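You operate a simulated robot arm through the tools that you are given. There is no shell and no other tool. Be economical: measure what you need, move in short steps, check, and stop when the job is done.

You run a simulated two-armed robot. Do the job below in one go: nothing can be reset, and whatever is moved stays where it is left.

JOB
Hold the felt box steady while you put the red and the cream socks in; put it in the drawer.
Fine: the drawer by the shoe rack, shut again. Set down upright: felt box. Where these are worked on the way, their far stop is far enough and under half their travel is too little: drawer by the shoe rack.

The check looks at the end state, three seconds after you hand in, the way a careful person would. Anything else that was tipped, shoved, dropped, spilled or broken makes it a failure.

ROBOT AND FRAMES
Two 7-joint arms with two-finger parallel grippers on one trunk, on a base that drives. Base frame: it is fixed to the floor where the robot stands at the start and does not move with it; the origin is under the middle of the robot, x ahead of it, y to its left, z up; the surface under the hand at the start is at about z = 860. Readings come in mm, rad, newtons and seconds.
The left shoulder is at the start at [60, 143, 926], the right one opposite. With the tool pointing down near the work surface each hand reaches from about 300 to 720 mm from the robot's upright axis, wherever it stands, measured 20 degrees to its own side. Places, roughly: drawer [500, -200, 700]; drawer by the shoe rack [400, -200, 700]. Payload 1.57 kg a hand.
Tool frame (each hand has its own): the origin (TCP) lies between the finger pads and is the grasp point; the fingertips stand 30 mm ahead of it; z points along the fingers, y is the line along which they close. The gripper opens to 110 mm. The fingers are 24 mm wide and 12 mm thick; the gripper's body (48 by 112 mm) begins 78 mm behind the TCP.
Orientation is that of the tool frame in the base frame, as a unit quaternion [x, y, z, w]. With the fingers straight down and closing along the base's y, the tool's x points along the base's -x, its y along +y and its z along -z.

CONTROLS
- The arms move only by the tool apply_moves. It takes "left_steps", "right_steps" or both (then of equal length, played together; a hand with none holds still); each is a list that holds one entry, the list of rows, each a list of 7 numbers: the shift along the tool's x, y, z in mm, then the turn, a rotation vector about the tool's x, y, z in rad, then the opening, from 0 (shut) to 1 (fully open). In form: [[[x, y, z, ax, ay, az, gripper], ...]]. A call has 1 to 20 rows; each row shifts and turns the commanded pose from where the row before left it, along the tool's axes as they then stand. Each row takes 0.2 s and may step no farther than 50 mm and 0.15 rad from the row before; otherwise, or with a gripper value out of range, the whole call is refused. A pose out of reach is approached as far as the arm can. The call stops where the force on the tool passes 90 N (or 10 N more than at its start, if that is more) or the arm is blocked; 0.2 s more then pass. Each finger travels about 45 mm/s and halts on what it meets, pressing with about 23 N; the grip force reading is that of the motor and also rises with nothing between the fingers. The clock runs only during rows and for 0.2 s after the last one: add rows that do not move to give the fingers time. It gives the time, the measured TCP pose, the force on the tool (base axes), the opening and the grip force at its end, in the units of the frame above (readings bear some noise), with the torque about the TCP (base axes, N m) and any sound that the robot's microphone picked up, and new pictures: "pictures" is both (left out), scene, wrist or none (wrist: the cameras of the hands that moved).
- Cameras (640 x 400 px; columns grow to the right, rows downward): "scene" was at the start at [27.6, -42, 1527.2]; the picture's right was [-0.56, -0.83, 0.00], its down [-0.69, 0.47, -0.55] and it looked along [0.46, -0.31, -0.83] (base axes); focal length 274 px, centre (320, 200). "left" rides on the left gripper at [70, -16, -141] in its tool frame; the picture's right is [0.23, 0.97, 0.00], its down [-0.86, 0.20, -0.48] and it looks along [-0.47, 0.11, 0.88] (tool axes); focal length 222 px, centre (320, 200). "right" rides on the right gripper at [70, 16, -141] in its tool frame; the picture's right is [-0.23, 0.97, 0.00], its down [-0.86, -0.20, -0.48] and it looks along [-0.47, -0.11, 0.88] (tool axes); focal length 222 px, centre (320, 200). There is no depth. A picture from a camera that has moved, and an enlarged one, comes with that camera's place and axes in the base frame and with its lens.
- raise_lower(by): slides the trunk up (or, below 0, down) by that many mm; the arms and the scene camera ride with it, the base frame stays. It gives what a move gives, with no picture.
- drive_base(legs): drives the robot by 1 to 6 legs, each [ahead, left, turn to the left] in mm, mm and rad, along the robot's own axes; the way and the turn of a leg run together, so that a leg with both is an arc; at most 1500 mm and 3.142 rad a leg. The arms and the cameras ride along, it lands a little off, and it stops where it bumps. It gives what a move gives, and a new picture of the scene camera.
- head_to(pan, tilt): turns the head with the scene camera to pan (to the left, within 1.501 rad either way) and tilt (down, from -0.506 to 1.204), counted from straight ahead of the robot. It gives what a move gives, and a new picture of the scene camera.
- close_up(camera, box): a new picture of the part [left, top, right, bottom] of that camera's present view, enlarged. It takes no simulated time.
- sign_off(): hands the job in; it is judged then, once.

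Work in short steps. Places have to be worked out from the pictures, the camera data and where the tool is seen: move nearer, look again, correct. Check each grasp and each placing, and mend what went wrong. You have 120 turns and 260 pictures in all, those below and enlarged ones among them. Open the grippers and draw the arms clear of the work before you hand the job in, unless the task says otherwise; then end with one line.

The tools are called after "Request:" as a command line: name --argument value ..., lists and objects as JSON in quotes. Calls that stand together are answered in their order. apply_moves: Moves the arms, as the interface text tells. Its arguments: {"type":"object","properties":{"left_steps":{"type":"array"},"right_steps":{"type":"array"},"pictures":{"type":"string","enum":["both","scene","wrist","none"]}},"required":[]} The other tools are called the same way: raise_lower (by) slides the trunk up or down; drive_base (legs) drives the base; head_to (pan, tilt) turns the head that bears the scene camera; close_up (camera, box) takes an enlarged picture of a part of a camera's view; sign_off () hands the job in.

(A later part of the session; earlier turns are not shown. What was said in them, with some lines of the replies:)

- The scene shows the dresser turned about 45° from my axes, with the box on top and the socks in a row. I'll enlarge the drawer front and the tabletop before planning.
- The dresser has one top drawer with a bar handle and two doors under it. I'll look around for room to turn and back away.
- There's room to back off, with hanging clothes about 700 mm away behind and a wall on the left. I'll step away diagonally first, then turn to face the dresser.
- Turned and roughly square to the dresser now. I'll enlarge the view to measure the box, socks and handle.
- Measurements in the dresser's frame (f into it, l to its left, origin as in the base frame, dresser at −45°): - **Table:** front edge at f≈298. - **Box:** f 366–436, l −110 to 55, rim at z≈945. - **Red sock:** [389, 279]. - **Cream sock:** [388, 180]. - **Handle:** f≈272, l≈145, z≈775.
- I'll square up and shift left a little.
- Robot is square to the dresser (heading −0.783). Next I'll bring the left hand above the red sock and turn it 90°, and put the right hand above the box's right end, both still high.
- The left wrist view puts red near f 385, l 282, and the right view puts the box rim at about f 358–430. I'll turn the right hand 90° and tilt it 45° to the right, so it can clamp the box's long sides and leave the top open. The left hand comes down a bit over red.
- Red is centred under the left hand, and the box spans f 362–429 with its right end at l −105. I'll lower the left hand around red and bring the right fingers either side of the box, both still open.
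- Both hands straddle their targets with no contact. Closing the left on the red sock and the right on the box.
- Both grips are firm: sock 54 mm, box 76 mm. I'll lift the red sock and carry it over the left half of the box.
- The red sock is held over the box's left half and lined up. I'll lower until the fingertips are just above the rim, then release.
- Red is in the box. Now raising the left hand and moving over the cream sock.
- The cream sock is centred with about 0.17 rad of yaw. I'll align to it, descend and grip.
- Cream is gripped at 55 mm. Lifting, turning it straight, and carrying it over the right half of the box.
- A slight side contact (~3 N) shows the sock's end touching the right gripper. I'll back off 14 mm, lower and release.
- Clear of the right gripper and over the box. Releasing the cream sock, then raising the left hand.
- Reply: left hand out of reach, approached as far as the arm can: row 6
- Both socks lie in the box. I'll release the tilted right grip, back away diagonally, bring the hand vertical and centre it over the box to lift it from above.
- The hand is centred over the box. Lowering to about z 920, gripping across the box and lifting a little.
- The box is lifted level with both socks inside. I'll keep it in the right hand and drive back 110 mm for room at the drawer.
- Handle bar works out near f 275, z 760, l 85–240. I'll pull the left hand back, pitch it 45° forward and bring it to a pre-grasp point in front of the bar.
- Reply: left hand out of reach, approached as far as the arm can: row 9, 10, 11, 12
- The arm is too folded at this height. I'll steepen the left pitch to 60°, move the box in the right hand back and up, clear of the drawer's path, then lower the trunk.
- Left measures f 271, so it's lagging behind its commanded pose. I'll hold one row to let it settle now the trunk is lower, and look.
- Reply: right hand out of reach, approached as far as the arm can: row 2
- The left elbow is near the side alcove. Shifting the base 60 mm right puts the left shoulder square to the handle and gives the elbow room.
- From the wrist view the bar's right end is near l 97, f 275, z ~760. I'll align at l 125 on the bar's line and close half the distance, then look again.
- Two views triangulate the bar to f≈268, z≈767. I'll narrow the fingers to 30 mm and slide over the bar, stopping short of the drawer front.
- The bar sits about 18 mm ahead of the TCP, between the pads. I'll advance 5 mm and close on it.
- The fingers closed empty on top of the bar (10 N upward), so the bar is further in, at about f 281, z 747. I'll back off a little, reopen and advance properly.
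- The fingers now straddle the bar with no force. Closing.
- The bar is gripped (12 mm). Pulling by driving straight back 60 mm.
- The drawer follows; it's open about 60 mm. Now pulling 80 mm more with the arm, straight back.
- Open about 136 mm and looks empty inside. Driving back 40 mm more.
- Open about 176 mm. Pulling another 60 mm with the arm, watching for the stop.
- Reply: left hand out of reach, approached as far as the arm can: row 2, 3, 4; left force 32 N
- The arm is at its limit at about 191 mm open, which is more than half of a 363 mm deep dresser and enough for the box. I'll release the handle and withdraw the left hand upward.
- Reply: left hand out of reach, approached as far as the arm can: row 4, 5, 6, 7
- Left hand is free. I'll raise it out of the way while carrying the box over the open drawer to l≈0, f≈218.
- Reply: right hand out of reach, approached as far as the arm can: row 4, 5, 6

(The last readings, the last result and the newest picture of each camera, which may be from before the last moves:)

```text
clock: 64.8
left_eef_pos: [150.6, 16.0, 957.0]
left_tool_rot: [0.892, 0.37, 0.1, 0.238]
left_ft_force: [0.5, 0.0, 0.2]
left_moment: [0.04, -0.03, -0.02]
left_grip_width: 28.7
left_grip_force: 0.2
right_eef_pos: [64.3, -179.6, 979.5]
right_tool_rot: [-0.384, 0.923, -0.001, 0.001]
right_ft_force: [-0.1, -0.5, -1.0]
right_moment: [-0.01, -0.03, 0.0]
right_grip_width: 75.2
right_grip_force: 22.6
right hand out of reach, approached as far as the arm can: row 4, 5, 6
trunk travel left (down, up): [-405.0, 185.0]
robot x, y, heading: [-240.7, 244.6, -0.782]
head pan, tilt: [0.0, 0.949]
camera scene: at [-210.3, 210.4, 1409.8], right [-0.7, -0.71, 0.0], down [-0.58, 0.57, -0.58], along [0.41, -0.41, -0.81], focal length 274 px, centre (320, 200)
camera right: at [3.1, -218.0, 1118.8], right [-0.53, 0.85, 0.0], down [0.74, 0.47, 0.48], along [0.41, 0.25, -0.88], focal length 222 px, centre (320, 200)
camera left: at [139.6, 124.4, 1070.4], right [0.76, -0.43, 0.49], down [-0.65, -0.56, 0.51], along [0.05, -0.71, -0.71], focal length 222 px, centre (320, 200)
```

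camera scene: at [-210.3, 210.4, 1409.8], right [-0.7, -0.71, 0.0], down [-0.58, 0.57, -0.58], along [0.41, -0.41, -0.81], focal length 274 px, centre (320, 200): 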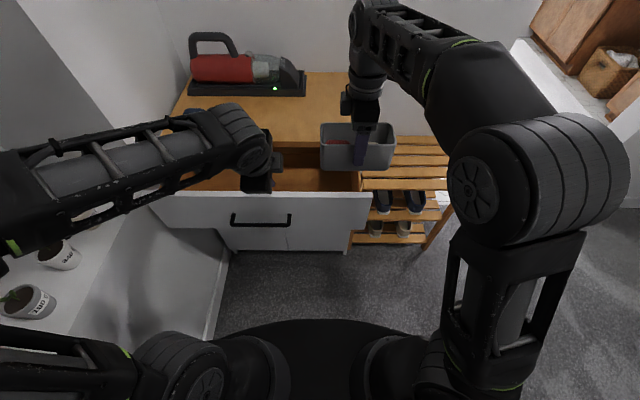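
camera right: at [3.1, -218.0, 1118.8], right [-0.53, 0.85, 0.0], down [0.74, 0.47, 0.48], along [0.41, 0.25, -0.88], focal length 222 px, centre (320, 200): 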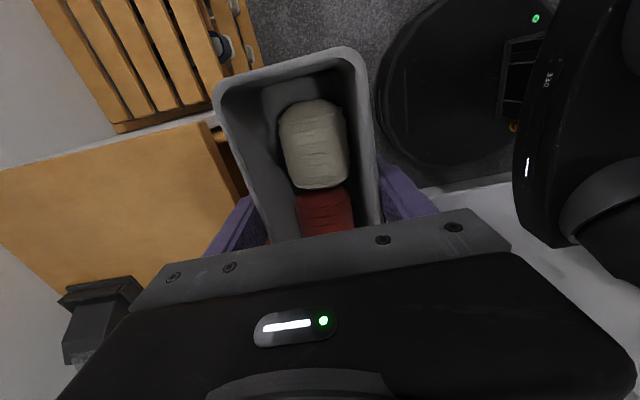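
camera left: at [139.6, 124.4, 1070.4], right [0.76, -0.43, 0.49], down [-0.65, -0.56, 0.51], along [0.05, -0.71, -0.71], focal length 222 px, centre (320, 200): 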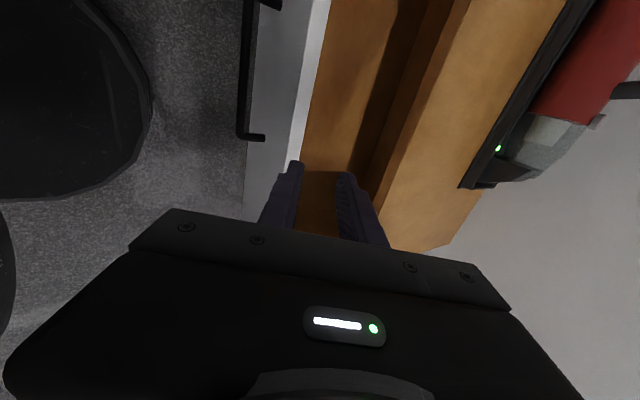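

The right arm is limited because the trunk is low. I'll raise the trunk 120 mm, then bring the box over the drawer and down to about z 930.

Request:
raise_lower --by 120

Request:
apply_moves --right_steps '[[[0, 0, 30, 0, 0, 0, 0.5], [-16, -9, 30, 0, 0, 0, 0.5], [-16, -9, 30, 0, 0, 0, 0.5], [-16, -9, 20, 0, 0, 0, 0.5], [-16, -9, 20, 0, 0, 0, 0.5], [-16, -9, 10, 0, 0, 0, 0.5], [0, 0, 0, 0, 0, 0, 0.5]]]'

```text
clock: 66.3
left_eef_pos: [150.6, 14.3, 1076.9]
left_tool_rot: [0.892, 0.372, 0.1, 0.238]
left_ft_force: [0.0, 0.2, 0.3]
left_moment: [0.0, -0.02, 0.01]
left_grip_width: 28.6
left_grip_force: 0.0
right_eef_pos: [64.8, -179.9, 1098.7]
right_tool_rot: [-0.384, 0.924, -0.002, 0.0]
right_ft_force: [-0.1, 1.0, -0.7]
right_moment: [-0.04, 0.0, 0.01]
right_grip_width: 75.2
right_grip_force: 22.9
trunk travel left (down, up): [-525.0, 65.0]
robot x, y, heading: [-236.8, 243.5, -0.781]
head pan, tilt: [0.0, 0.949]
```

```text
clock: 67.9
left_eef_pos: [150.8, 14.6, 1075.6]
left_tool_rot: [0.892, 0.371, 0.1, 0.239]
left_ft_force: [0.4, 0.1, -0.3]
left_moment: [0.0, -0.02, 0.01]
left_grip_width: 28.4
left_grip_force: 0.0
right_eef_pos: [152.7, -154.8, 958.4]
right_tool_rot: [-0.383, 0.924, -0.002, 0.001]
right_ft_force: [-0.7, -0.2, -2.2]
right_moment: [0.0, -0.01, 0.04]
right_grip_width: 75.3
right_grip_force: 23.3
trunk travel left (down, up): [-525.0, 65.0]
robot x, y, heading: [-240.5, 241.6, -0.782]
head pan, tilt: [0.0, 0.949]
camera scene: at [-210.4, 210.6, 1529.8], right [-0.71, -0.71, 0.0], down [-0.58, 0.57, -0.58], along [0.41, -0.41, -0.81], focal length 274 px, centre (320, 200)
camera right: at [92.7, -193.0, 1098.5], right [-0.53, 0.85, 0.0], down [0.74, 0.47, 0.48], along [0.41, 0.25, -0.88], focal length 222 px, centre (320, 200)
```

scene: 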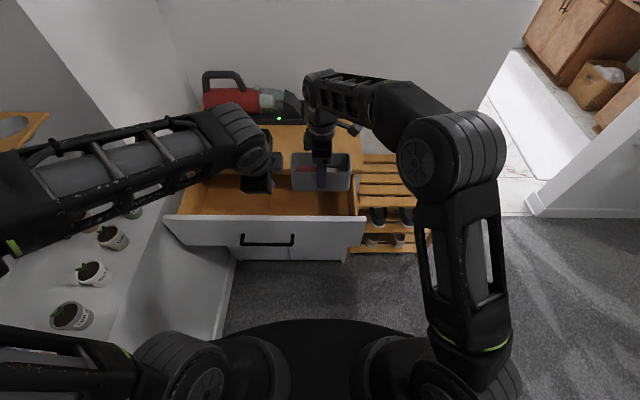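
right: 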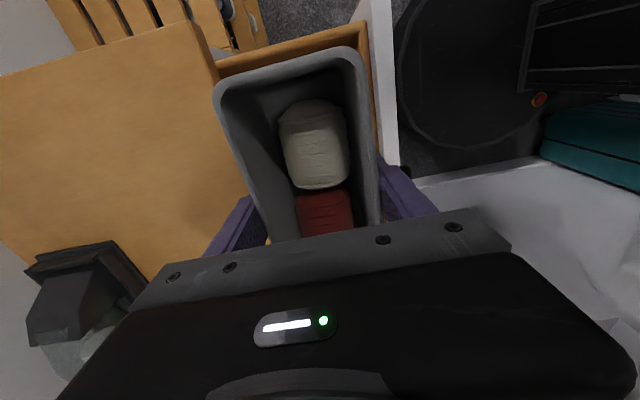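

The box hangs over the gap, which spans f ≈160–296. I'll shift 9 mm toward its centre and lower most of the way.

Request:
apply_moves --right_steps '[[[0, -5, 10, 0, 0, 0, 0.5], [0, -4, 20, 0, 0, 0, 0.5], [0, 0, 30, 0, 0, 0, 0.5], [0, 0, 30, 0, 0, 0, 0.5], [0, 0, 30, 0, 0, 0, 0.5], [0, 0, 30, 0, 0, 0, 0.5], [0, 0, 0, 0, 0, 0, 0.5]]]'

Request:
close_up --camera "scene" --box '[170, 120, 410, 270]'

```text
clock: 69.5
left_eef_pos: [151.5, 15.6, 1076.8]
left_tool_rot: [0.892, 0.371, 0.099, 0.238]
left_ft_force: [0.2, 0.0, -0.3]
left_moment: [0.01, 0.04, 0.01]
left_grip_width: 28.6
left_grip_force: 0.0
right_eef_pos: [160.0, -162.4, 809.0]
right_tool_rot: [-0.383, 0.924, -0.001, 0.002]
right_ft_force: [1.2, 0.6, -1.7]
right_moment: [0.01, 0.0, 0.02]
right_grip_width: 75.4
right_grip_force: 23.2
trunk travel left (down, up): [-525.0, 65.0]
robot x, y, heading: [-242.3, 243.6, -0.784]
head pan, tilt: [0.0, 0.949]
camera scene: at [-210.2, 210.7, 1529.8], right [-0.71, -0.71, 0.0], down [-0.58, 0.57, -0.58], along [0.41, -0.41, -0.81], focal length 274 px, centre (320, 200)
camera right: at [98.6, -200.6, 949.5], right [-0.53, 0.85, 0.0], down [0.74, 0.47, 0.48], along [0.41, 0.25, -0.88], focal length 222 px, centre (320, 200)
```

scene: 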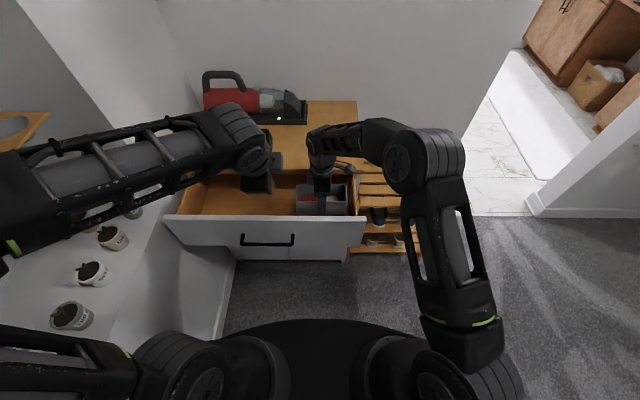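
right: 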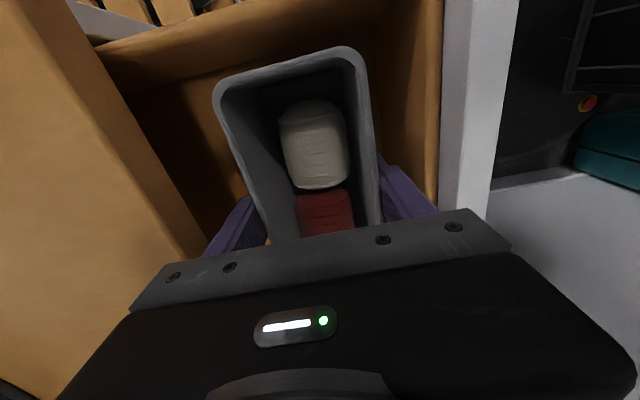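

```text
2.67 times, centred on (290, 195) of scene
camera zoom: at [-210.2, 210.7, 1529.8], right [-0.71, -0.71, 0.0], down [-0.58, 0.57, -0.58], along [0.41, -0.41, -0.81], focal length 731 px, centre (400, 213)
```

zoom: 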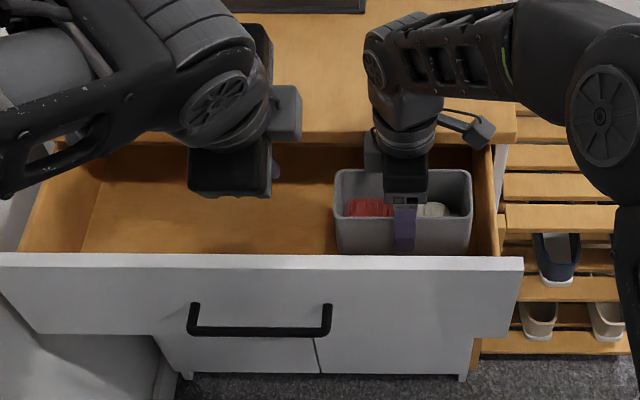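

The box is inside the drawer cavity with room all round. Lowering in small steps to find the floor.

Request:
apply_moves --right_steps '[[[0, 0, 8, 0, 0, 0, 0.5], [0, 0, 8, 0, 0, 0, 0.5], [0, 0, 8, 0, 0, 0, 0.5], [0, 0, 0, 0, 0, 0, 0.5]]]' --pictures "none"

Request:
close_up --camera "scene" --box '[270, 150, 390, 225]'

```text
clock: 70.5
left_eef_pos: [150.7, 15.4, 1076.2]
left_tool_rot: [0.892, 0.372, 0.1, 0.238]
left_ft_force: [-0.3, -0.3, -1.3]
left_moment: [0.01, 0.01, 0.04]
left_grip_width: 28.6
left_grip_force: 0.0
right_eef_pos: [160.0, -162.1, 785.6]
right_tool_rot: [-0.385, 0.923, -0.002, 0.001]
right_ft_force: [-0.2, -0.3, -0.7]
right_moment: [-0.04, -0.02, 0.01]
right_grip_width: 75.5
right_grip_force: 22.9
trunk travel left (down, up): [-525.0, 65.0]
robot x, y, heading: [-237.5, 244.3, -0.784]
head pan, tilt: [0.0, 0.949]
```

```text
5.33 times, centred on (330, 188) of scene
camera zoom: at [-210.1, 210.6, 1529.8], right [-0.71, -0.71, 0.0], down [-0.58, 0.57, -0.58], along [0.41, -0.41, -0.81], focal length 1462 px, centre (267, 267)
```

zoom: 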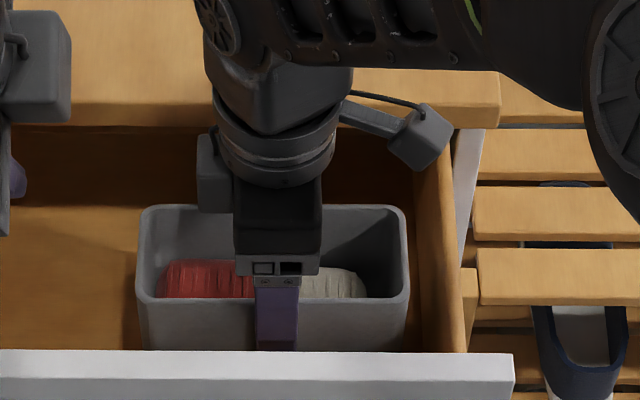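

No contact yet. Continuing down gently.

Request:
apply_moves --right_steps '[[[0, 0, 7, 0, 0, 0, 0.5], [0, 0, 7, 0, 0, 0, 0.5], [0, 0, 0, 0, 0, 0, 0.5]]]' --pictures "none"

Request:
apply_moves --right_steps '[[[0, 0, 5, 0, 0, 0, 0.5], [0, 0, 5, 0, 0, 0, 0.5], [0, 0, 0, 0, 0, 0, 0.5]]]' --pictures "none"

```text
clock: 71.3
left_eef_pos: [149.9, 14.4, 1077.2]
left_tool_rot: [0.892, 0.371, 0.099, 0.238]
left_ft_force: [0.5, 0.0, -0.4]
left_moment: [-0.03, -0.01, 0.02]
left_grip_width: 28.8
left_grip_force: 0.1
right_eef_pos: [160.0, -161.7, 769.9]
right_tool_rot: [-0.384, 0.923, -0.002, 0.002]
right_ft_force: [0.1, -0.9, -1.1]
right_moment: [0.01, -0.03, 0.02]
right_grip_width: 75.3
right_grip_force: 23.4
trunk travel left (down, up): [-525.0, 65.0]
robot x, y, heading: [-240.4, 243.4, -0.78]
head pan, tilt: [0.0, 0.949]
```

```text
clock: 72.1
left_eef_pos: [150.9, 14.8, 1077.2]
left_tool_rot: [0.892, 0.372, 0.099, 0.238]
left_ft_force: [-0.2, -0.9, 0.2]
left_moment: [-0.01, 0.0, 0.01]
left_grip_width: 28.6
left_grip_force: 0.1
right_eef_pos: [159.6, -162.1, 760.9]
right_tool_rot: [-0.383, 0.924, -0.002, 0.001]
right_ft_force: [-0.1, -0.2, -1.6]
right_moment: [-0.01, 0.0, -0.03]
right_grip_width: 75.4
right_grip_force: 23.2
trunk travel left (down, up): [-525.0, 65.0]
robot x, y, heading: [-239.5, 240.8, -0.781]
head pan, tilt: [0.0, 0.949]
```

Still free with the bottom near z 700. Lowering a bit more.

Request:
apply_moves --right_steps '[[[0, 0, 5, 0, 0, 0, 0.5], [0, 0, 5, 0, 0, 0, 0.5], [0, 0, 0, 0, 0, 0, 0.5]]]' --pictures "none"

Request:
apply_moves --right_steps '[[[0, 0, 4, 0, 0, 0, 0.5], [0, 0, 4, 0, 0, 0, 0.5], [0, 0, 0, 0, 0, 0, 0.5]]]' --pictures "wrist"

```text
clock: 72.9
left_eef_pos: [151.2, 15.7, 1076.4]
left_tool_rot: [0.892, 0.371, 0.099, 0.238]
left_ft_force: [-0.6, -0.9, -0.1]
left_moment: [-0.02, -0.02, 0.0]
left_grip_width: 28.4
left_grip_force: 0.0
right_eef_pos: [158.7, -163.2, 749.9]
right_tool_rot: [-0.383, 0.924, -0.002, 0.001]
right_ft_force: [-0.6, -0.6, -0.6]
right_moment: [0.01, 0.02, -0.02]
right_grip_width: 75.4
right_grip_force: 22.7
trunk travel left (down, up): [-525.0, 65.0]
robot x, y, heading: [-240.5, 241.7, -0.781]
head pan, tilt: [0.0, 0.949]
```

```text
clock: 73.7
left_eef_pos: [150.6, 14.3, 1076.7]
left_tool_rot: [0.892, 0.371, 0.099, 0.238]
left_ft_force: [-1.1, -0.5, -0.2]
left_moment: [-0.01, 0.0, -0.03]
left_grip_width: 28.9
left_grip_force: 0.1
right_eef_pos: [160.2, -162.7, 743.7]
right_tool_rot: [-0.383, 0.924, -0.001, 0.0]
right_ft_force: [0.0, 0.6, -0.8]
right_moment: [0.02, 0.01, -0.05]
right_grip_width: 75.4
right_grip_force: 22.7
trunk travel left (down, up): [-525.0, 65.0]
robot x, y, heading: [-239.1, 243.0, -0.782]
head pan, tilt: [0.0, 0.949]
camera right: at [99.3, -199.9, 883.1], right [-0.53, 0.85, 0.0], down [0.74, 0.47, 0.48], along [0.41, 0.25, -0.88], focal length 222 px, centre (320, 200)
```

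right: 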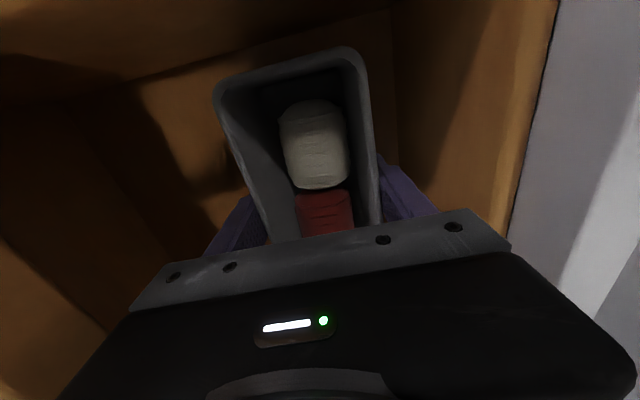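

The floor is still below. Continuing down.

Request:
apply_moves --right_steps '[[[0, 0, 4, 0, 0, 0, 0.5], [0, 0, 4, 0, 0, 0, 0.5], [0, 0, 0, 0, 0, 0, 0.5]]]' --pictures "none"

Request:
apply_moves --right_steps '[[[0, 0, 4, 0, 0, 0, 0.5], [0, 0, 4, 0, 0, 0, 0.5], [0, 0, 0, 0, 0, 0, 0.5]]]' --pictures "none"

Request:
close_up --camera "scene" --box '[270, 150, 390, 225]'

```text
clock: 74.5
left_eef_pos: [148.5, 15.8, 1078.5]
left_tool_rot: [0.891, 0.372, 0.1, 0.24]
left_ft_force: [0.3, 0.0, -0.1]
left_moment: [0.02, 0.0, -0.01]
left_grip_width: 28.6
left_grip_force: 0.1
right_eef_pos: [160.9, -161.9, 740.2]
right_tool_rot: [-0.383, 0.924, -0.005, 0.003]
right_ft_force: [-1.1, -3.5, 37.1]
right_moment: [0.44, 0.5, 0.06]
right_grip_width: 75.7
right_grip_force: 22.9
trunk travel left (down, up): [-525.0, 65.0]
robot x, y, heading: [-242.7, 243.6, -0.778]
head pan, tilt: [0.0, 0.949]
```

```text
clock: 75.3
left_eef_pos: [148.6, 17.8, 1077.3]
left_tool_rot: [0.892, 0.371, 0.1, 0.24]
left_ft_force: [0.3, 0.0, -0.2]
left_moment: [0.01, -0.04, 0.03]
left_grip_width: 28.7
left_grip_force: 0.0
right_eef_pos: [160.4, -160.2, 729.9]
right_tool_rot: [-0.384, 0.923, -0.003, 0.003]
right_ft_force: [-0.4, 2.0, 35.3]
right_moment: [0.43, 0.33, -0.04]
right_grip_width: 75.4
right_grip_force: 22.8
trunk travel left (down, up): [-525.0, 65.0]
robot x, y, heading: [-240.3, 245.1, -0.782]
head pan, tilt: [0.0, 0.949]
```

```text
5.33 times, centred on (330, 188) of scene
camera zoom: at [-212.4, 213.1, 1529.9], right [-0.7, -0.71, 0.0], down [-0.58, 0.57, -0.58], along [0.41, -0.41, -0.81], focal length 1462 px, centre (267, 267)
```

zoom: 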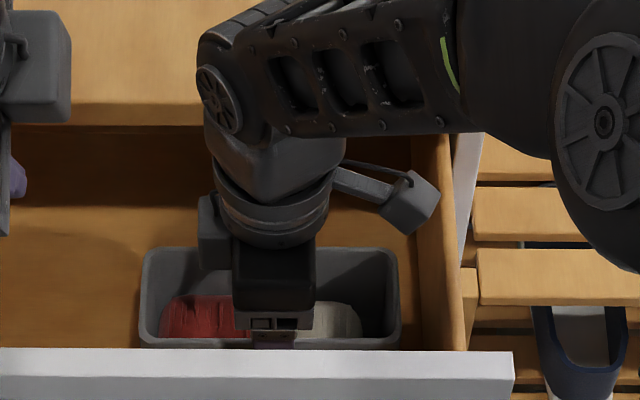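

Contact at TCP z≈740: the box rests on the drawer floor at about z 680, and the fingers have slid down slightly. Opening modestly and drawing straight up.

Request:
apply_moves --right_steps '[[[0, 0, -3, 0, 0, 0, 0.5], [0, 0, 0, 0, 0, 0, 0.82], [0, 0, 0, 0, 0, 0, 0.82], [0, 0, 0, 0, 0, 0, 0.82], [0, 0, -15, 0, 0, 0, 0.82], [0, 0, -25, 0, 0, 0, 0.82], [0, 0, -40, 0, 0, 0, 0.82], [0, 0, -40, 0, 0, 0, 0.82], [0, 0, -40, 0, 0, 0, 0.82], [0, 0, -40, 0, 0, 0, 0.82], [0, 0, -30, 0, 0, 0, 0.82]]]'

Request:
close_up --camera "scene" --box '[170, 120, 410, 270]'

```text
clock: 77.7
left_eef_pos: [151.2, 16.2, 1075.4]
left_tool_rot: [0.891, 0.372, 0.099, 0.24]
left_ft_force: [-0.5, -0.4, 0.1]
left_moment: [0.02, -0.05, -0.01]
left_grip_width: 28.6
left_grip_force: 0.0
right_eef_pos: [160.5, -163.2, 961.0]
right_tool_rot: [-0.384, 0.923, -0.001, 0.0]
right_ft_force: [0.2, -0.8, 1.0]
right_moment: [0.0, 0.0, 0.0]
right_grip_width: 90.5
right_grip_force: 0.1
trunk travel left (down, up): [-525.0, 65.0]
robot x, y, heading: [-240.5, 242.5, -0.785]
head pan, tilt: [0.0, 0.949]
camera scene: at [-210.3, 210.9, 1529.8], right [-0.7, -0.71, 0.0], down [-0.58, 0.57, -0.58], along [0.41, -0.41, -0.81], focal length 274 px, centre (320, 200)
camera right: at [98.6, -201.0, 1100.8], right [-0.53, 0.85, 0.0], down [0.74, 0.47, 0.48], along [0.41, 0.25, -0.88], focal length 222 px, centre (320, 200)
```

scene: 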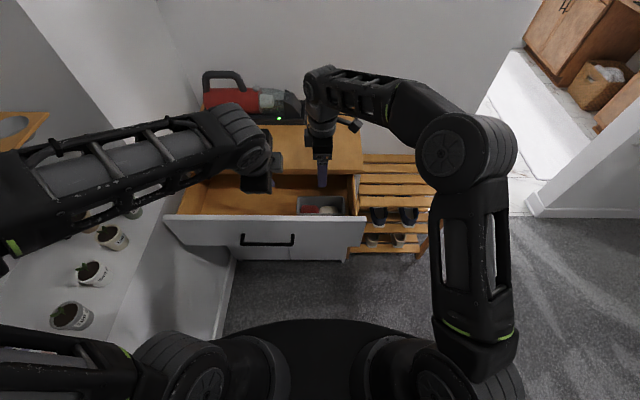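
right: 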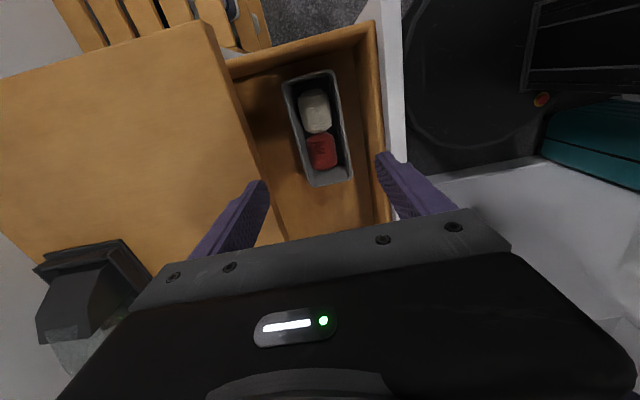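

```text
2.67 times, centred on (290, 195) of scene
camera zoom: at [-210.3, 210.9, 1529.8], right [-0.7, -0.71, 0.0], down [-0.58, 0.57, -0.58], along [0.41, -0.41, -0.81], focal length 731 px, centre (400, 213)
```

zoom: 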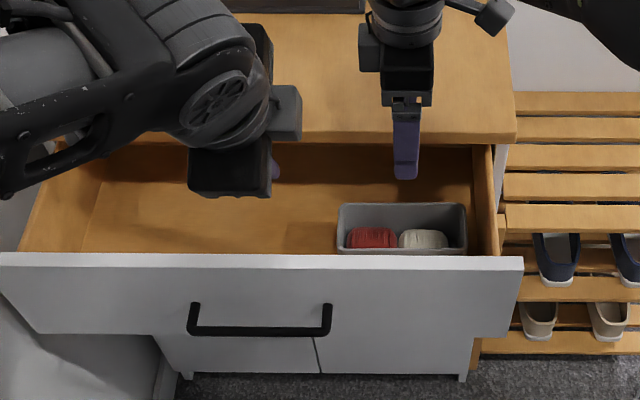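

The box stands upright in the drawer with both socks in it. I'll move the right hand up and out to the side, then lower the trunk again so the left hand can push the drawer shut.

Request:
apply_moves --right_steps '[[[0, 0, -45, 0, 0, 0, 0.5], [0, 0, -45, 0, 0, 0, 0.5], [10, 5, -45, 0, 0, 0, 0.5], [38, 20, 0, 0, 0, 0, 0.5], [38, 20, 0, 0, 0, 0, 0.5], [38, 20, 0, 0, 0, 0, 0.5], [38, 20, 0, 0, 0, 0, 0.5], [38, 20, 0, 0, 0, 0, 0.5]]]' --pictures "none"

Request:
raise_lower --by -120

```text
clock: 79.5
left_eef_pos: [150.5, 15.2, 1076.2]
left_tool_rot: [0.892, 0.372, 0.101, 0.238]
left_ft_force: [-0.5, -0.5, 0.0]
left_moment: [0.0, -0.03, 0.0]
left_grip_width: 28.8
left_grip_force: 0.0
right_eef_pos: [-47.1, -225.6, 1051.8]
right_tool_rot: [-0.383, 0.924, -0.002, 0.002]
right_ft_force: [-0.3, 0.1, 0.4]
right_moment: [0.0, 0.03, 0.02]
right_grip_width: 55.1
right_grip_force: 0.0
right hand out of reach, approached as far as the arm can: row 2, 3
trunk travel left (down, up): [-525.0, 65.0]
robot x, y, heading: [-237.5, 241.5, -0.787]
head pan, tilt: [0.0, 0.949]
```

```text
clock: 81.0
left_eef_pos: [150.5, 15.0, 956.7]
left_tool_rot: [0.891, 0.372, 0.1, 0.238]
left_ft_force: [-0.7, 0.1, -1.2]
left_moment: [0.02, 0.01, -0.02]
left_grip_width: 28.5
left_grip_force: 0.1
right_eef_pos: [-45.9, -224.9, 931.8]
right_tool_rot: [-0.384, 0.923, -0.002, 0.0]
right_ft_force: [0.8, 0.2, 0.1]
right_moment: [0.01, 0.0, -0.03]
right_grip_width: 54.9
right_grip_force: 0.1
trunk travel left (down, up): [-405.0, 185.0]
robot x, y, heading: [-237.9, 244.9, -0.786]
head pan, tilt: [0.0, 0.949]
```

Bringing the closed left fingers down just in front of the drawer face, above the handle bar.

Request:
apply_moves --left_steps '[[[3, -18, 12, 0, 0, 0, 0], [3, -18, 22, 0, 0, 0, 0], [3, -18, 24, 0, 0, 0, 0], [3, -18, 25, 0, 0, 0, 0], [3, -17, 29, 0, 0, 0, 0], [0, 0, 0, 0, 0, 0, 0]]]'

```text
clock: 82.4
left_eef_pos: [145.9, 39.9, 814.8]
left_tool_rot: [0.892, 0.372, 0.099, 0.238]
left_ft_force: [0.4, 0.2, 0.2]
left_moment: [0.04, 0.01, 0.01]
left_grip_width: 0.0
left_grip_force: 21.2
right_eef_pos: [-47.2, -225.5, 930.9]
right_tool_rot: [-0.384, 0.923, -0.002, 0.001]
right_ft_force: [0.0, -0.3, -0.6]
right_moment: [0.02, 0.0, 0.02]
right_grip_width: 55.2
right_grip_force: 0.0
trunk travel left (down, up): [-405.0, 185.0]
robot x, y, heading: [-237.4, 244.9, -0.776]
head pan, tilt: [0.0, 0.949]
camera scene: at [-210.2, 210.7, 1409.8], right [-0.7, -0.71, 0.0], down [-0.58, 0.57, -0.58], along [0.41, -0.41, -0.81], focal length 274 px, centre (320, 200)
camera left: at [135.8, 149.8, 928.7], right [0.76, -0.43, 0.49], down [-0.65, -0.56, 0.51], along [0.05, -0.71, -0.71], focal length 222 px, centre (320, 200)
```

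scene: 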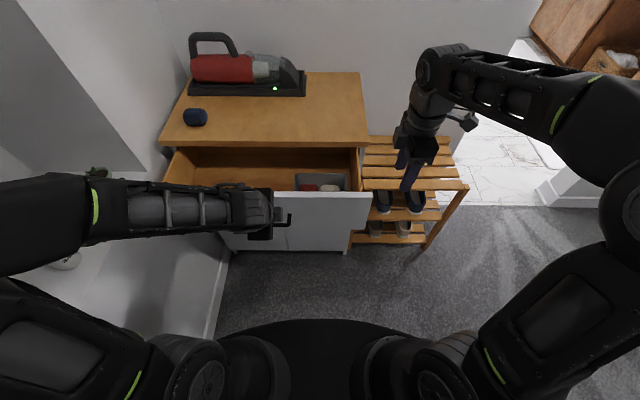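
left: 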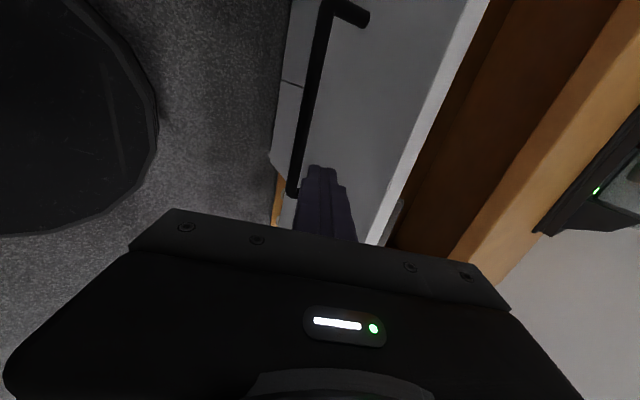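

The tip is clear of the face and above the bar. I'll lower slightly and push forward with the arm, which also straightens the elbow away from the side wall.

Request:
apply_moves --left_steps '[[[0, 2, 16, 0, 0, 0, 0], [0, 13, 7.5, 0, 0, 0, 0], [0, 13, 7.5, 0, 0, 0, 0], [0, 13, 7.5, 0, 0, 0, 0], [0, 13, 7.5, 0, 0, 0, 0], [0, 13, 7.5, 0, 0, 0, 0], [0, 13, 7.5, 0, 0, 0, 0], [0, 13, 7.5, 0, 0, 0, 0]]]'

```text
clock: 84.2
left_eef_pos: [228.3, -39.4, 801.2]
left_tool_rot: [0.892, 0.371, 0.1, 0.238]
left_ft_force: [-0.8, 0.6, -0.1]
left_moment: [-0.01, -0.03, 0.02]
left_grip_width: 0.0
left_grip_force: 21.1
right_eef_pos: [-46.5, -225.4, 931.3]
right_tool_rot: [-0.384, 0.923, -0.002, -0.001]
right_ft_force: [0.7, -0.3, -0.2]
right_moment: [-0.02, -0.02, -0.03]
right_grip_width: 55.3
right_grip_force: 0.0
trunk travel left (down, up): [-405.0, 185.0]
robot x, y, heading: [-238.6, 245.3, -0.776]
head pan, tilt: [0.0, 0.949]
camera scene: at [-209.9, 210.5, 1409.7], right [-0.7, -0.71, 0.0], down [-0.58, 0.57, -0.58], along [0.41, -0.41, -0.81], focal length 274 px, centre (320, 200)
camera left: at [216.6, 70.9, 915.2], right [0.76, -0.43, 0.49], down [-0.65, -0.56, 0.51], along [0.05, -0.71, -0.71], focal length 222 px, centre (320, 200)
```

scene: 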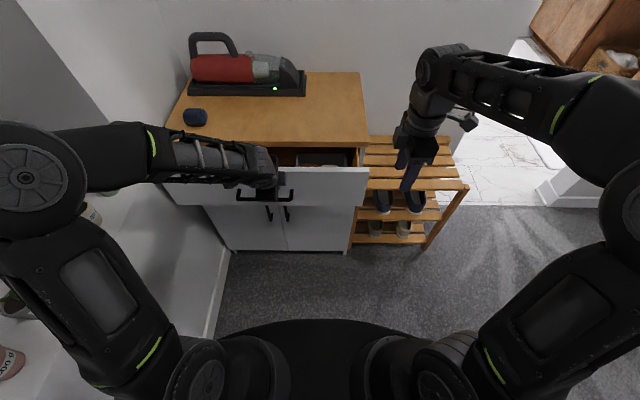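
left: 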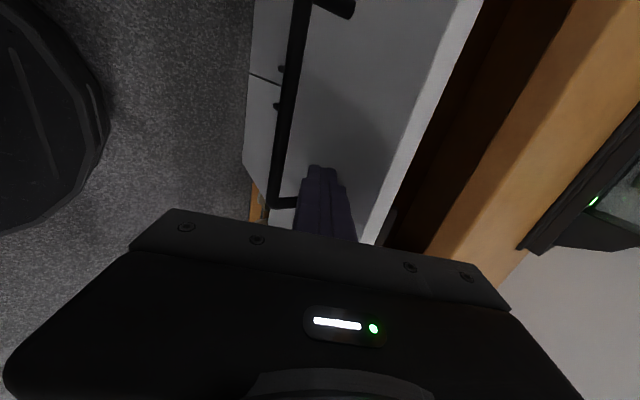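

The drawer moved with the arm; about 100 mm remain. Driving forward 70 mm with the fingers against the face.

Request:
drive_base --legs '[[70, 0, 0]]'

```text
clock: 85.2
left_eef_pos: [277.7, -88.6, 801.5]
left_tool_rot: [0.892, 0.372, 0.1, 0.238]
left_ft_force: [-0.3, -0.2, -0.2]
left_moment: [0.02, 0.01, 0.01]
left_grip_width: 0.3
left_grip_force: 21.3
right_eef_pos: [3.9, -275.8, 929.6]
right_tool_rot: [-0.385, 0.923, -0.002, 0.001]
right_ft_force: [1.7, -0.5, 0.5]
right_moment: [0.02, 0.04, 0.03]
right_grip_width: 55.2
right_grip_force: 0.1
trunk travel left (down, up): [-405.0, 185.0]
robot x, y, heading: [-190.3, 193.8, -0.78]
head pan, tilt: [0.0, 0.949]
camera scene: at [-159.6, 160.4, 1409.7], right [-0.7, -0.71, 0.0], down [-0.58, 0.57, -0.58], along [0.41, -0.41, -0.81], focal length 274 px, centre (320, 200)
```

scene: 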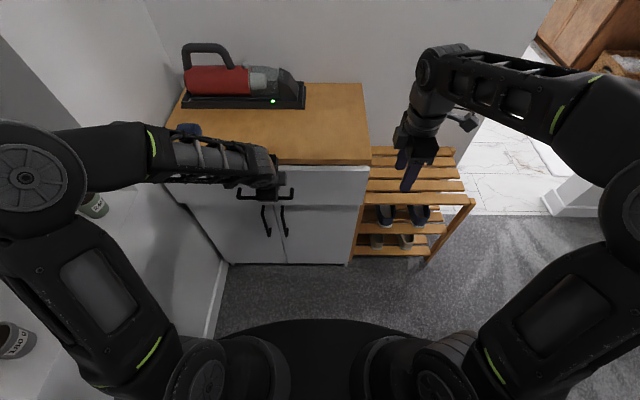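

About 30 mm to go. Finishing with small arm pushes, watching the force.

Request:
apply_moves --left_steps '[[[0, 6, 3.5, 0, 0, 0, 0], [0, 6, 3.5, 0, 0, 0, 0], [0, 6, 3.5, 0, 0, 0, 0], [0, 0, 0, 0, 0, 0, 0]]]' --pictures "wrist"

Request:
close_up --camera "scene" --box '[170, 120, 410, 270]'

```text
clock: 86.2
left_eef_pos: [291.0, -102.6, 802.5]
left_tool_rot: [0.891, 0.372, 0.1, 0.239]
left_ft_force: [-0.5, -0.5, 0.4]
left_moment: [0.0, -0.01, -0.01]
left_grip_width: 0.3
left_grip_force: 21.0
right_eef_pos: [3.5, -274.5, 931.9]
right_tool_rot: [-0.384, 0.923, -0.002, 0.0]
right_ft_force: [0.0, -0.6, -0.7]
right_moment: [0.01, 0.0, 0.0]
right_grip_width: 54.8
right_grip_force: 0.0
trunk travel left (down, up): [-405.0, 185.0]
robot x, y, heading: [-191.8, 193.7, -0.781]
head pan, tilt: [0.0, 0.949]
camera left: at [280.8, 7.9, 915.8], right [0.76, -0.43, 0.49], down [-0.65, -0.56, 0.51], along [0.05, -0.71, -0.71], focal length 222 px, centre (320, 200)
```

left: 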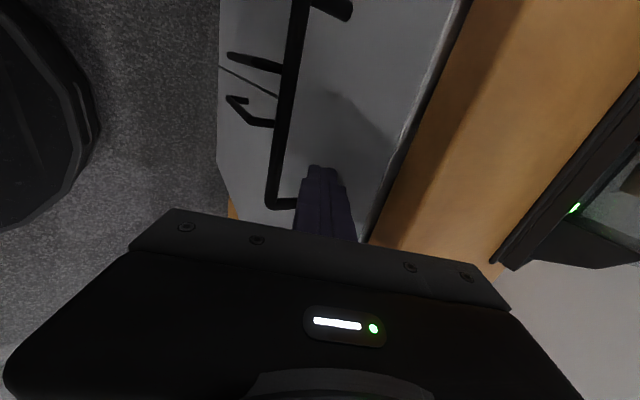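

```text
2.67 times, centred on (290, 195) of scene
camera zoom: at [-160.5, 161.4, 1409.8], right [-0.7, -0.71, 0.0], down [-0.58, 0.57, -0.58], along [0.41, -0.41, -0.81], focal length 731 px, centre (400, 213)
```

zoom: 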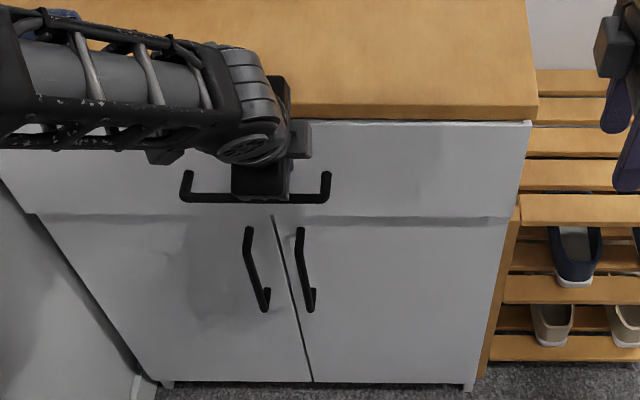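

Almost closed, roughly 15 mm left. Pushing further in small steps.

Request:
apply_moves --left_steps '[[[0, 5, 3, 0, 0, 0, 0], [0, 5, 3, 0, 0, 0, 0], [0, 0, 0, 0, 0, 0, 0]]]' --pictures "none"

Request:
apply_moves --left_steps '[[[0, 4, 2.3, 0, 0, 0, 0], [0, 4, 2.3, 0, 0, 0, 0], [0, 0, 0, 0, 0, 0, 0]]]' --pictures "wrist"

Request:
close_up --camera "scene" --box '[170, 120, 410, 270]'

```text
clock: 87.0
left_eef_pos: [300.7, -111.6, 801.6]
left_tool_rot: [0.892, 0.372, 0.1, 0.237]
left_ft_force: [0.0, 0.4, -0.6]
left_moment: [0.0, -0.01, 0.02]
left_grip_width: 0.0
left_grip_force: 21.1
right_eef_pos: [3.7, -274.4, 932.2]
right_tool_rot: [-0.385, 0.923, -0.002, 0.001]
right_ft_force: [0.5, -0.1, -0.8]
right_moment: [0.03, -0.01, -0.02]
right_grip_width: 54.8
right_grip_force: 0.2
trunk travel left (down, up): [-405.0, 185.0]
robot x, y, heading: [-189.1, 191.5, -0.787]
head pan, tilt: [0.0, 0.949]
```

```text
clock: 87.8
left_eef_pos: [302.6, -113.6, 800.8]
left_tool_rot: [0.892, 0.372, 0.099, 0.236]
left_ft_force: [-32.2, 33.4, 9.8]
left_moment: [0.53, 0.5, -0.25]
left_grip_width: 0.0
left_grip_force: 21.3
right_eef_pos: [1.4, -271.9, 934.0]
right_tool_rot: [-0.384, 0.923, -0.004, 0.002]
right_ft_force: [0.1, -1.1, -0.1]
right_moment: [0.0, -0.03, 0.02]
right_grip_width: 55.0
right_grip_force: 0.0
trunk travel left (down, up): [-405.0, 185.0]
robot x, y, heading: [-192.1, 195.4, -0.785]
head pan, tilt: [0.0, 0.949]
camera left: at [291.2, -3.6, 915.5], right [0.76, -0.43, 0.48], down [-0.65, -0.56, 0.51], along [0.05, -0.7, -0.71], focal length 222 px, centre (320, 200)
```

left: 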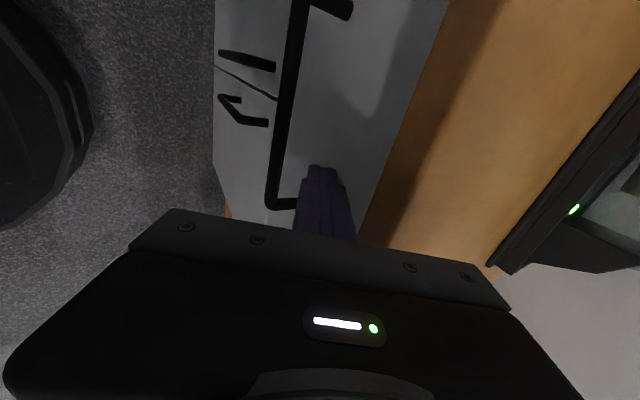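

```text
2.67 times, centred on (290, 195) of scene
camera zoom: at [-165.0, 165.7, 1410.0], right [-0.7, -0.71, 0.0], down [-0.58, 0.57, -0.59], along [0.42, -0.41, -0.81], focal length 731 px, centre (400, 213)
```

zoom: 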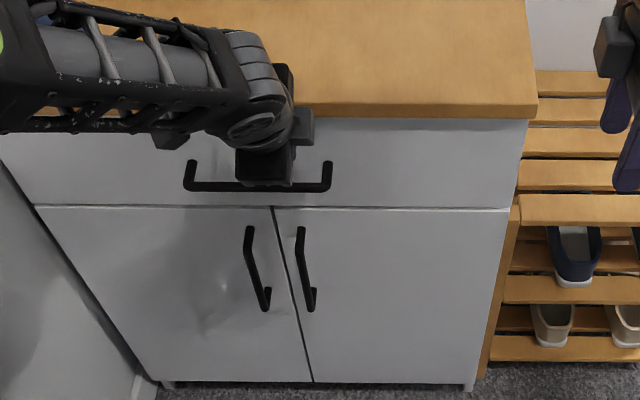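

46 N against the stop, and the drawer front is flush with the doors, so it's shut. Withdrawing the left hand straight back, then driving back and opening the grippers.

Request:
apply_moves --left_steps '[[[0, -13, -7.5, 0, 0, 0, 0], [0, -13, -7.5, 0, 0, 0, 0], [0, -17, -10, 0, 0, 0, 0], [0, -17, -10, 0, 0, 0, 0], [0, 10, -17, 0, 0, 0, 0], [0, 10, -17, 0, 0, 0, 0.5], [0, 10, -17, 0, 0, 0, 1], [0, 10, -17, 0, 0, 0, 1], [0, 0, 0, 0, 0, 0, 1], [0, 0, 0, 0, 0, 0, 1]]]' --right_steps '[[[0, 0, 0, 0, 0, 0, 0.5], [0, 0, 0, 0, 0, 0, 1], [0, 0, 0, 0, 0, 0, 1], [0, 0, 0, 0, 0, 0, 1], [0, 0, 0, 0, 0, 0, 1], [0, 0, 0, 0, 0, 0, 1], [0, 0, 0, 0, 0, 0, 1], [0, 0, 0, 0, 0, 0, 1], [0, 0, 0, 0, 0, 0, 1], [0, 0, 0, 0, 0, 0, 1]]]'

Request:
drive_base --legs '[[-80, 0, 0]]'

Request:
close_up --camera "scene" --box '[130, 60, 410, 270]'

```text
clock: 90.0
left_eef_pos: [257.7, -68.5, 882.7]
left_tool_rot: [0.892, 0.372, 0.1, 0.237]
left_ft_force: [0.8, 0.3, 0.7]
left_moment: [-0.04, 0.01, 0.03]
left_grip_width: 102.0
left_grip_force: 0.0
right_eef_pos: [3.1, -274.7, 932.3]
right_tool_rot: [-0.384, 0.923, -0.002, 0.0]
right_ft_force: [-0.4, 0.0, 0.4]
right_moment: [0.01, 0.03, 0.0]
right_grip_width: 110.2
right_grip_force: 0.1
trunk travel left (down, up): [-405.0, 185.0]
robot x, y, heading: [-189.3, 192.0, -0.78]
head pan, tilt: [0.0, 0.949]
camera scene: at [-160.5, 161.4, 1409.8], right [-0.7, -0.71, 0.0], down [-0.58, 0.57, -0.58], along [0.41, -0.41, -0.81], focal length 274 px, centre (320, 200)
camera right: at [-57.5, -313.2, 1071.4], right [-0.53, 0.85, 0.0], down [0.74, 0.47, 0.48], along [0.41, 0.25, -0.88], focal length 222 px, centre (320, 200)
camera left: at [247.1, 40.6, 996.2], right [0.76, -0.43, 0.49], down [-0.65, -0.56, 0.51], along [0.05, -0.71, -0.71], focal length 222 px, centre (320, 200)
```

scene: 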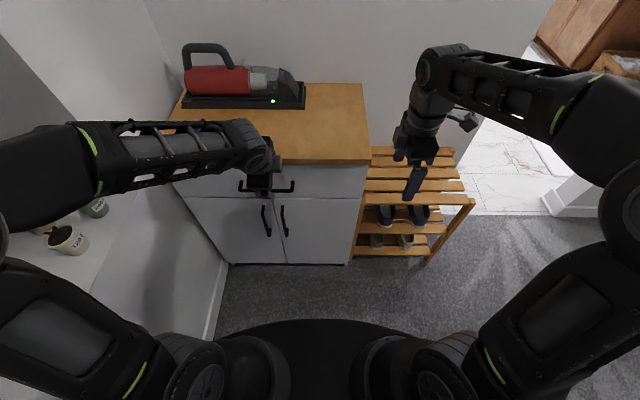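
right: 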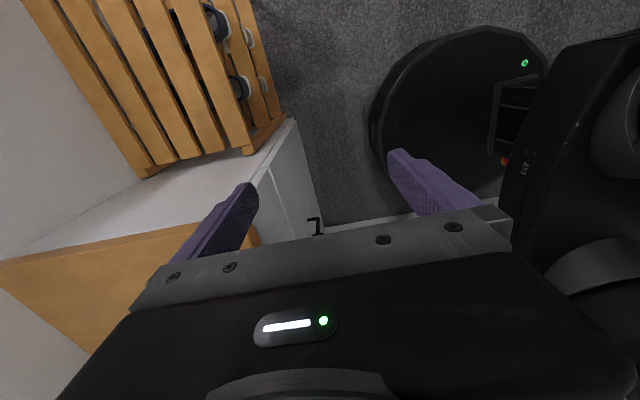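
left: 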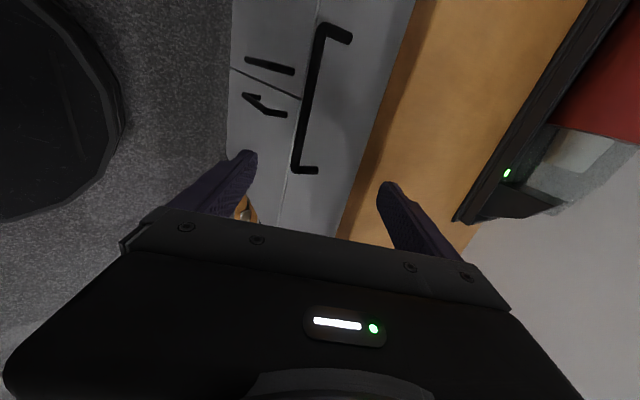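

```text
clock: 91.0
left_eef_pos: [200.4, -10.4, 881.8]
left_tool_rot: [0.892, 0.372, 0.1, 0.238]
left_ft_force: [-0.4, -0.1, 0.7]
left_moment: [-0.01, 0.0, 0.0]
left_grip_width: 109.9
left_grip_force: 0.0
right_eef_pos: [-55.1, -217.5, 930.7]
right_tool_rot: [-0.385, 0.923, -0.003, 0.001]
right_ft_force: [-0.3, 1.1, 0.5]
right_moment: [-0.03, 0.0, 0.03]
right_grip_width: 110.1
right_grip_force: 0.0
trunk travel left (down, up): [-405.0, 185.0]
robot x, y, heading: [-244.5, 249.9, -0.782]
head pan, tilt: [0.0, 0.949]
camera scene: at [-218.9, 219.3, 1409.9], right [-0.7, -0.71, 0.0], down [-0.58, 0.57, -0.58], along [0.41, -0.41, -0.81], focal length 274 px, centre (320, 200)
```

scene: 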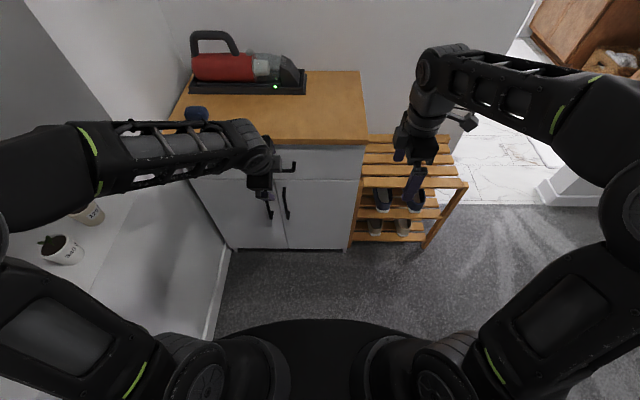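

```text
1.90 times, centred on (270, 165) of scene
camera zoom: at [-218.9, 219.3, 1409.9], right [-0.7, -0.71, 0.0], down [-0.58, 0.57, -0.58], along [0.41, -0.41, -0.81], focal length 522 px, centre (415, 267)
```

zoom: 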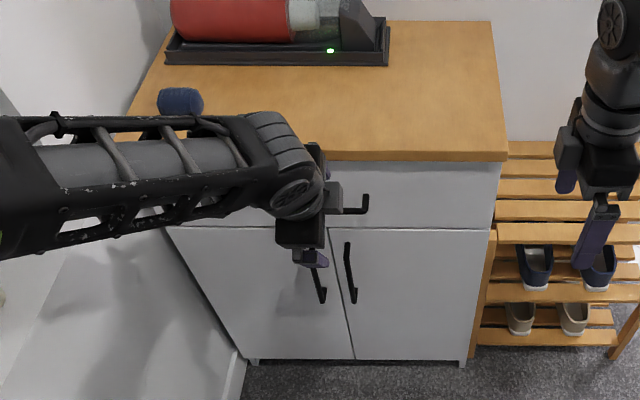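

The drawer is shut: the bar is back at f≈283 and flush. The box with both socks is inside, the navy sock and vacuum haven't moved, and both grippers are open and clear. Handing in.

Request:
sign_off

```text
The job is handed in.
```

I put the red and cream socks in the felt box while the right hand held it steady, set the box upright in the drawer by the shoe rack, and shut the drawer.
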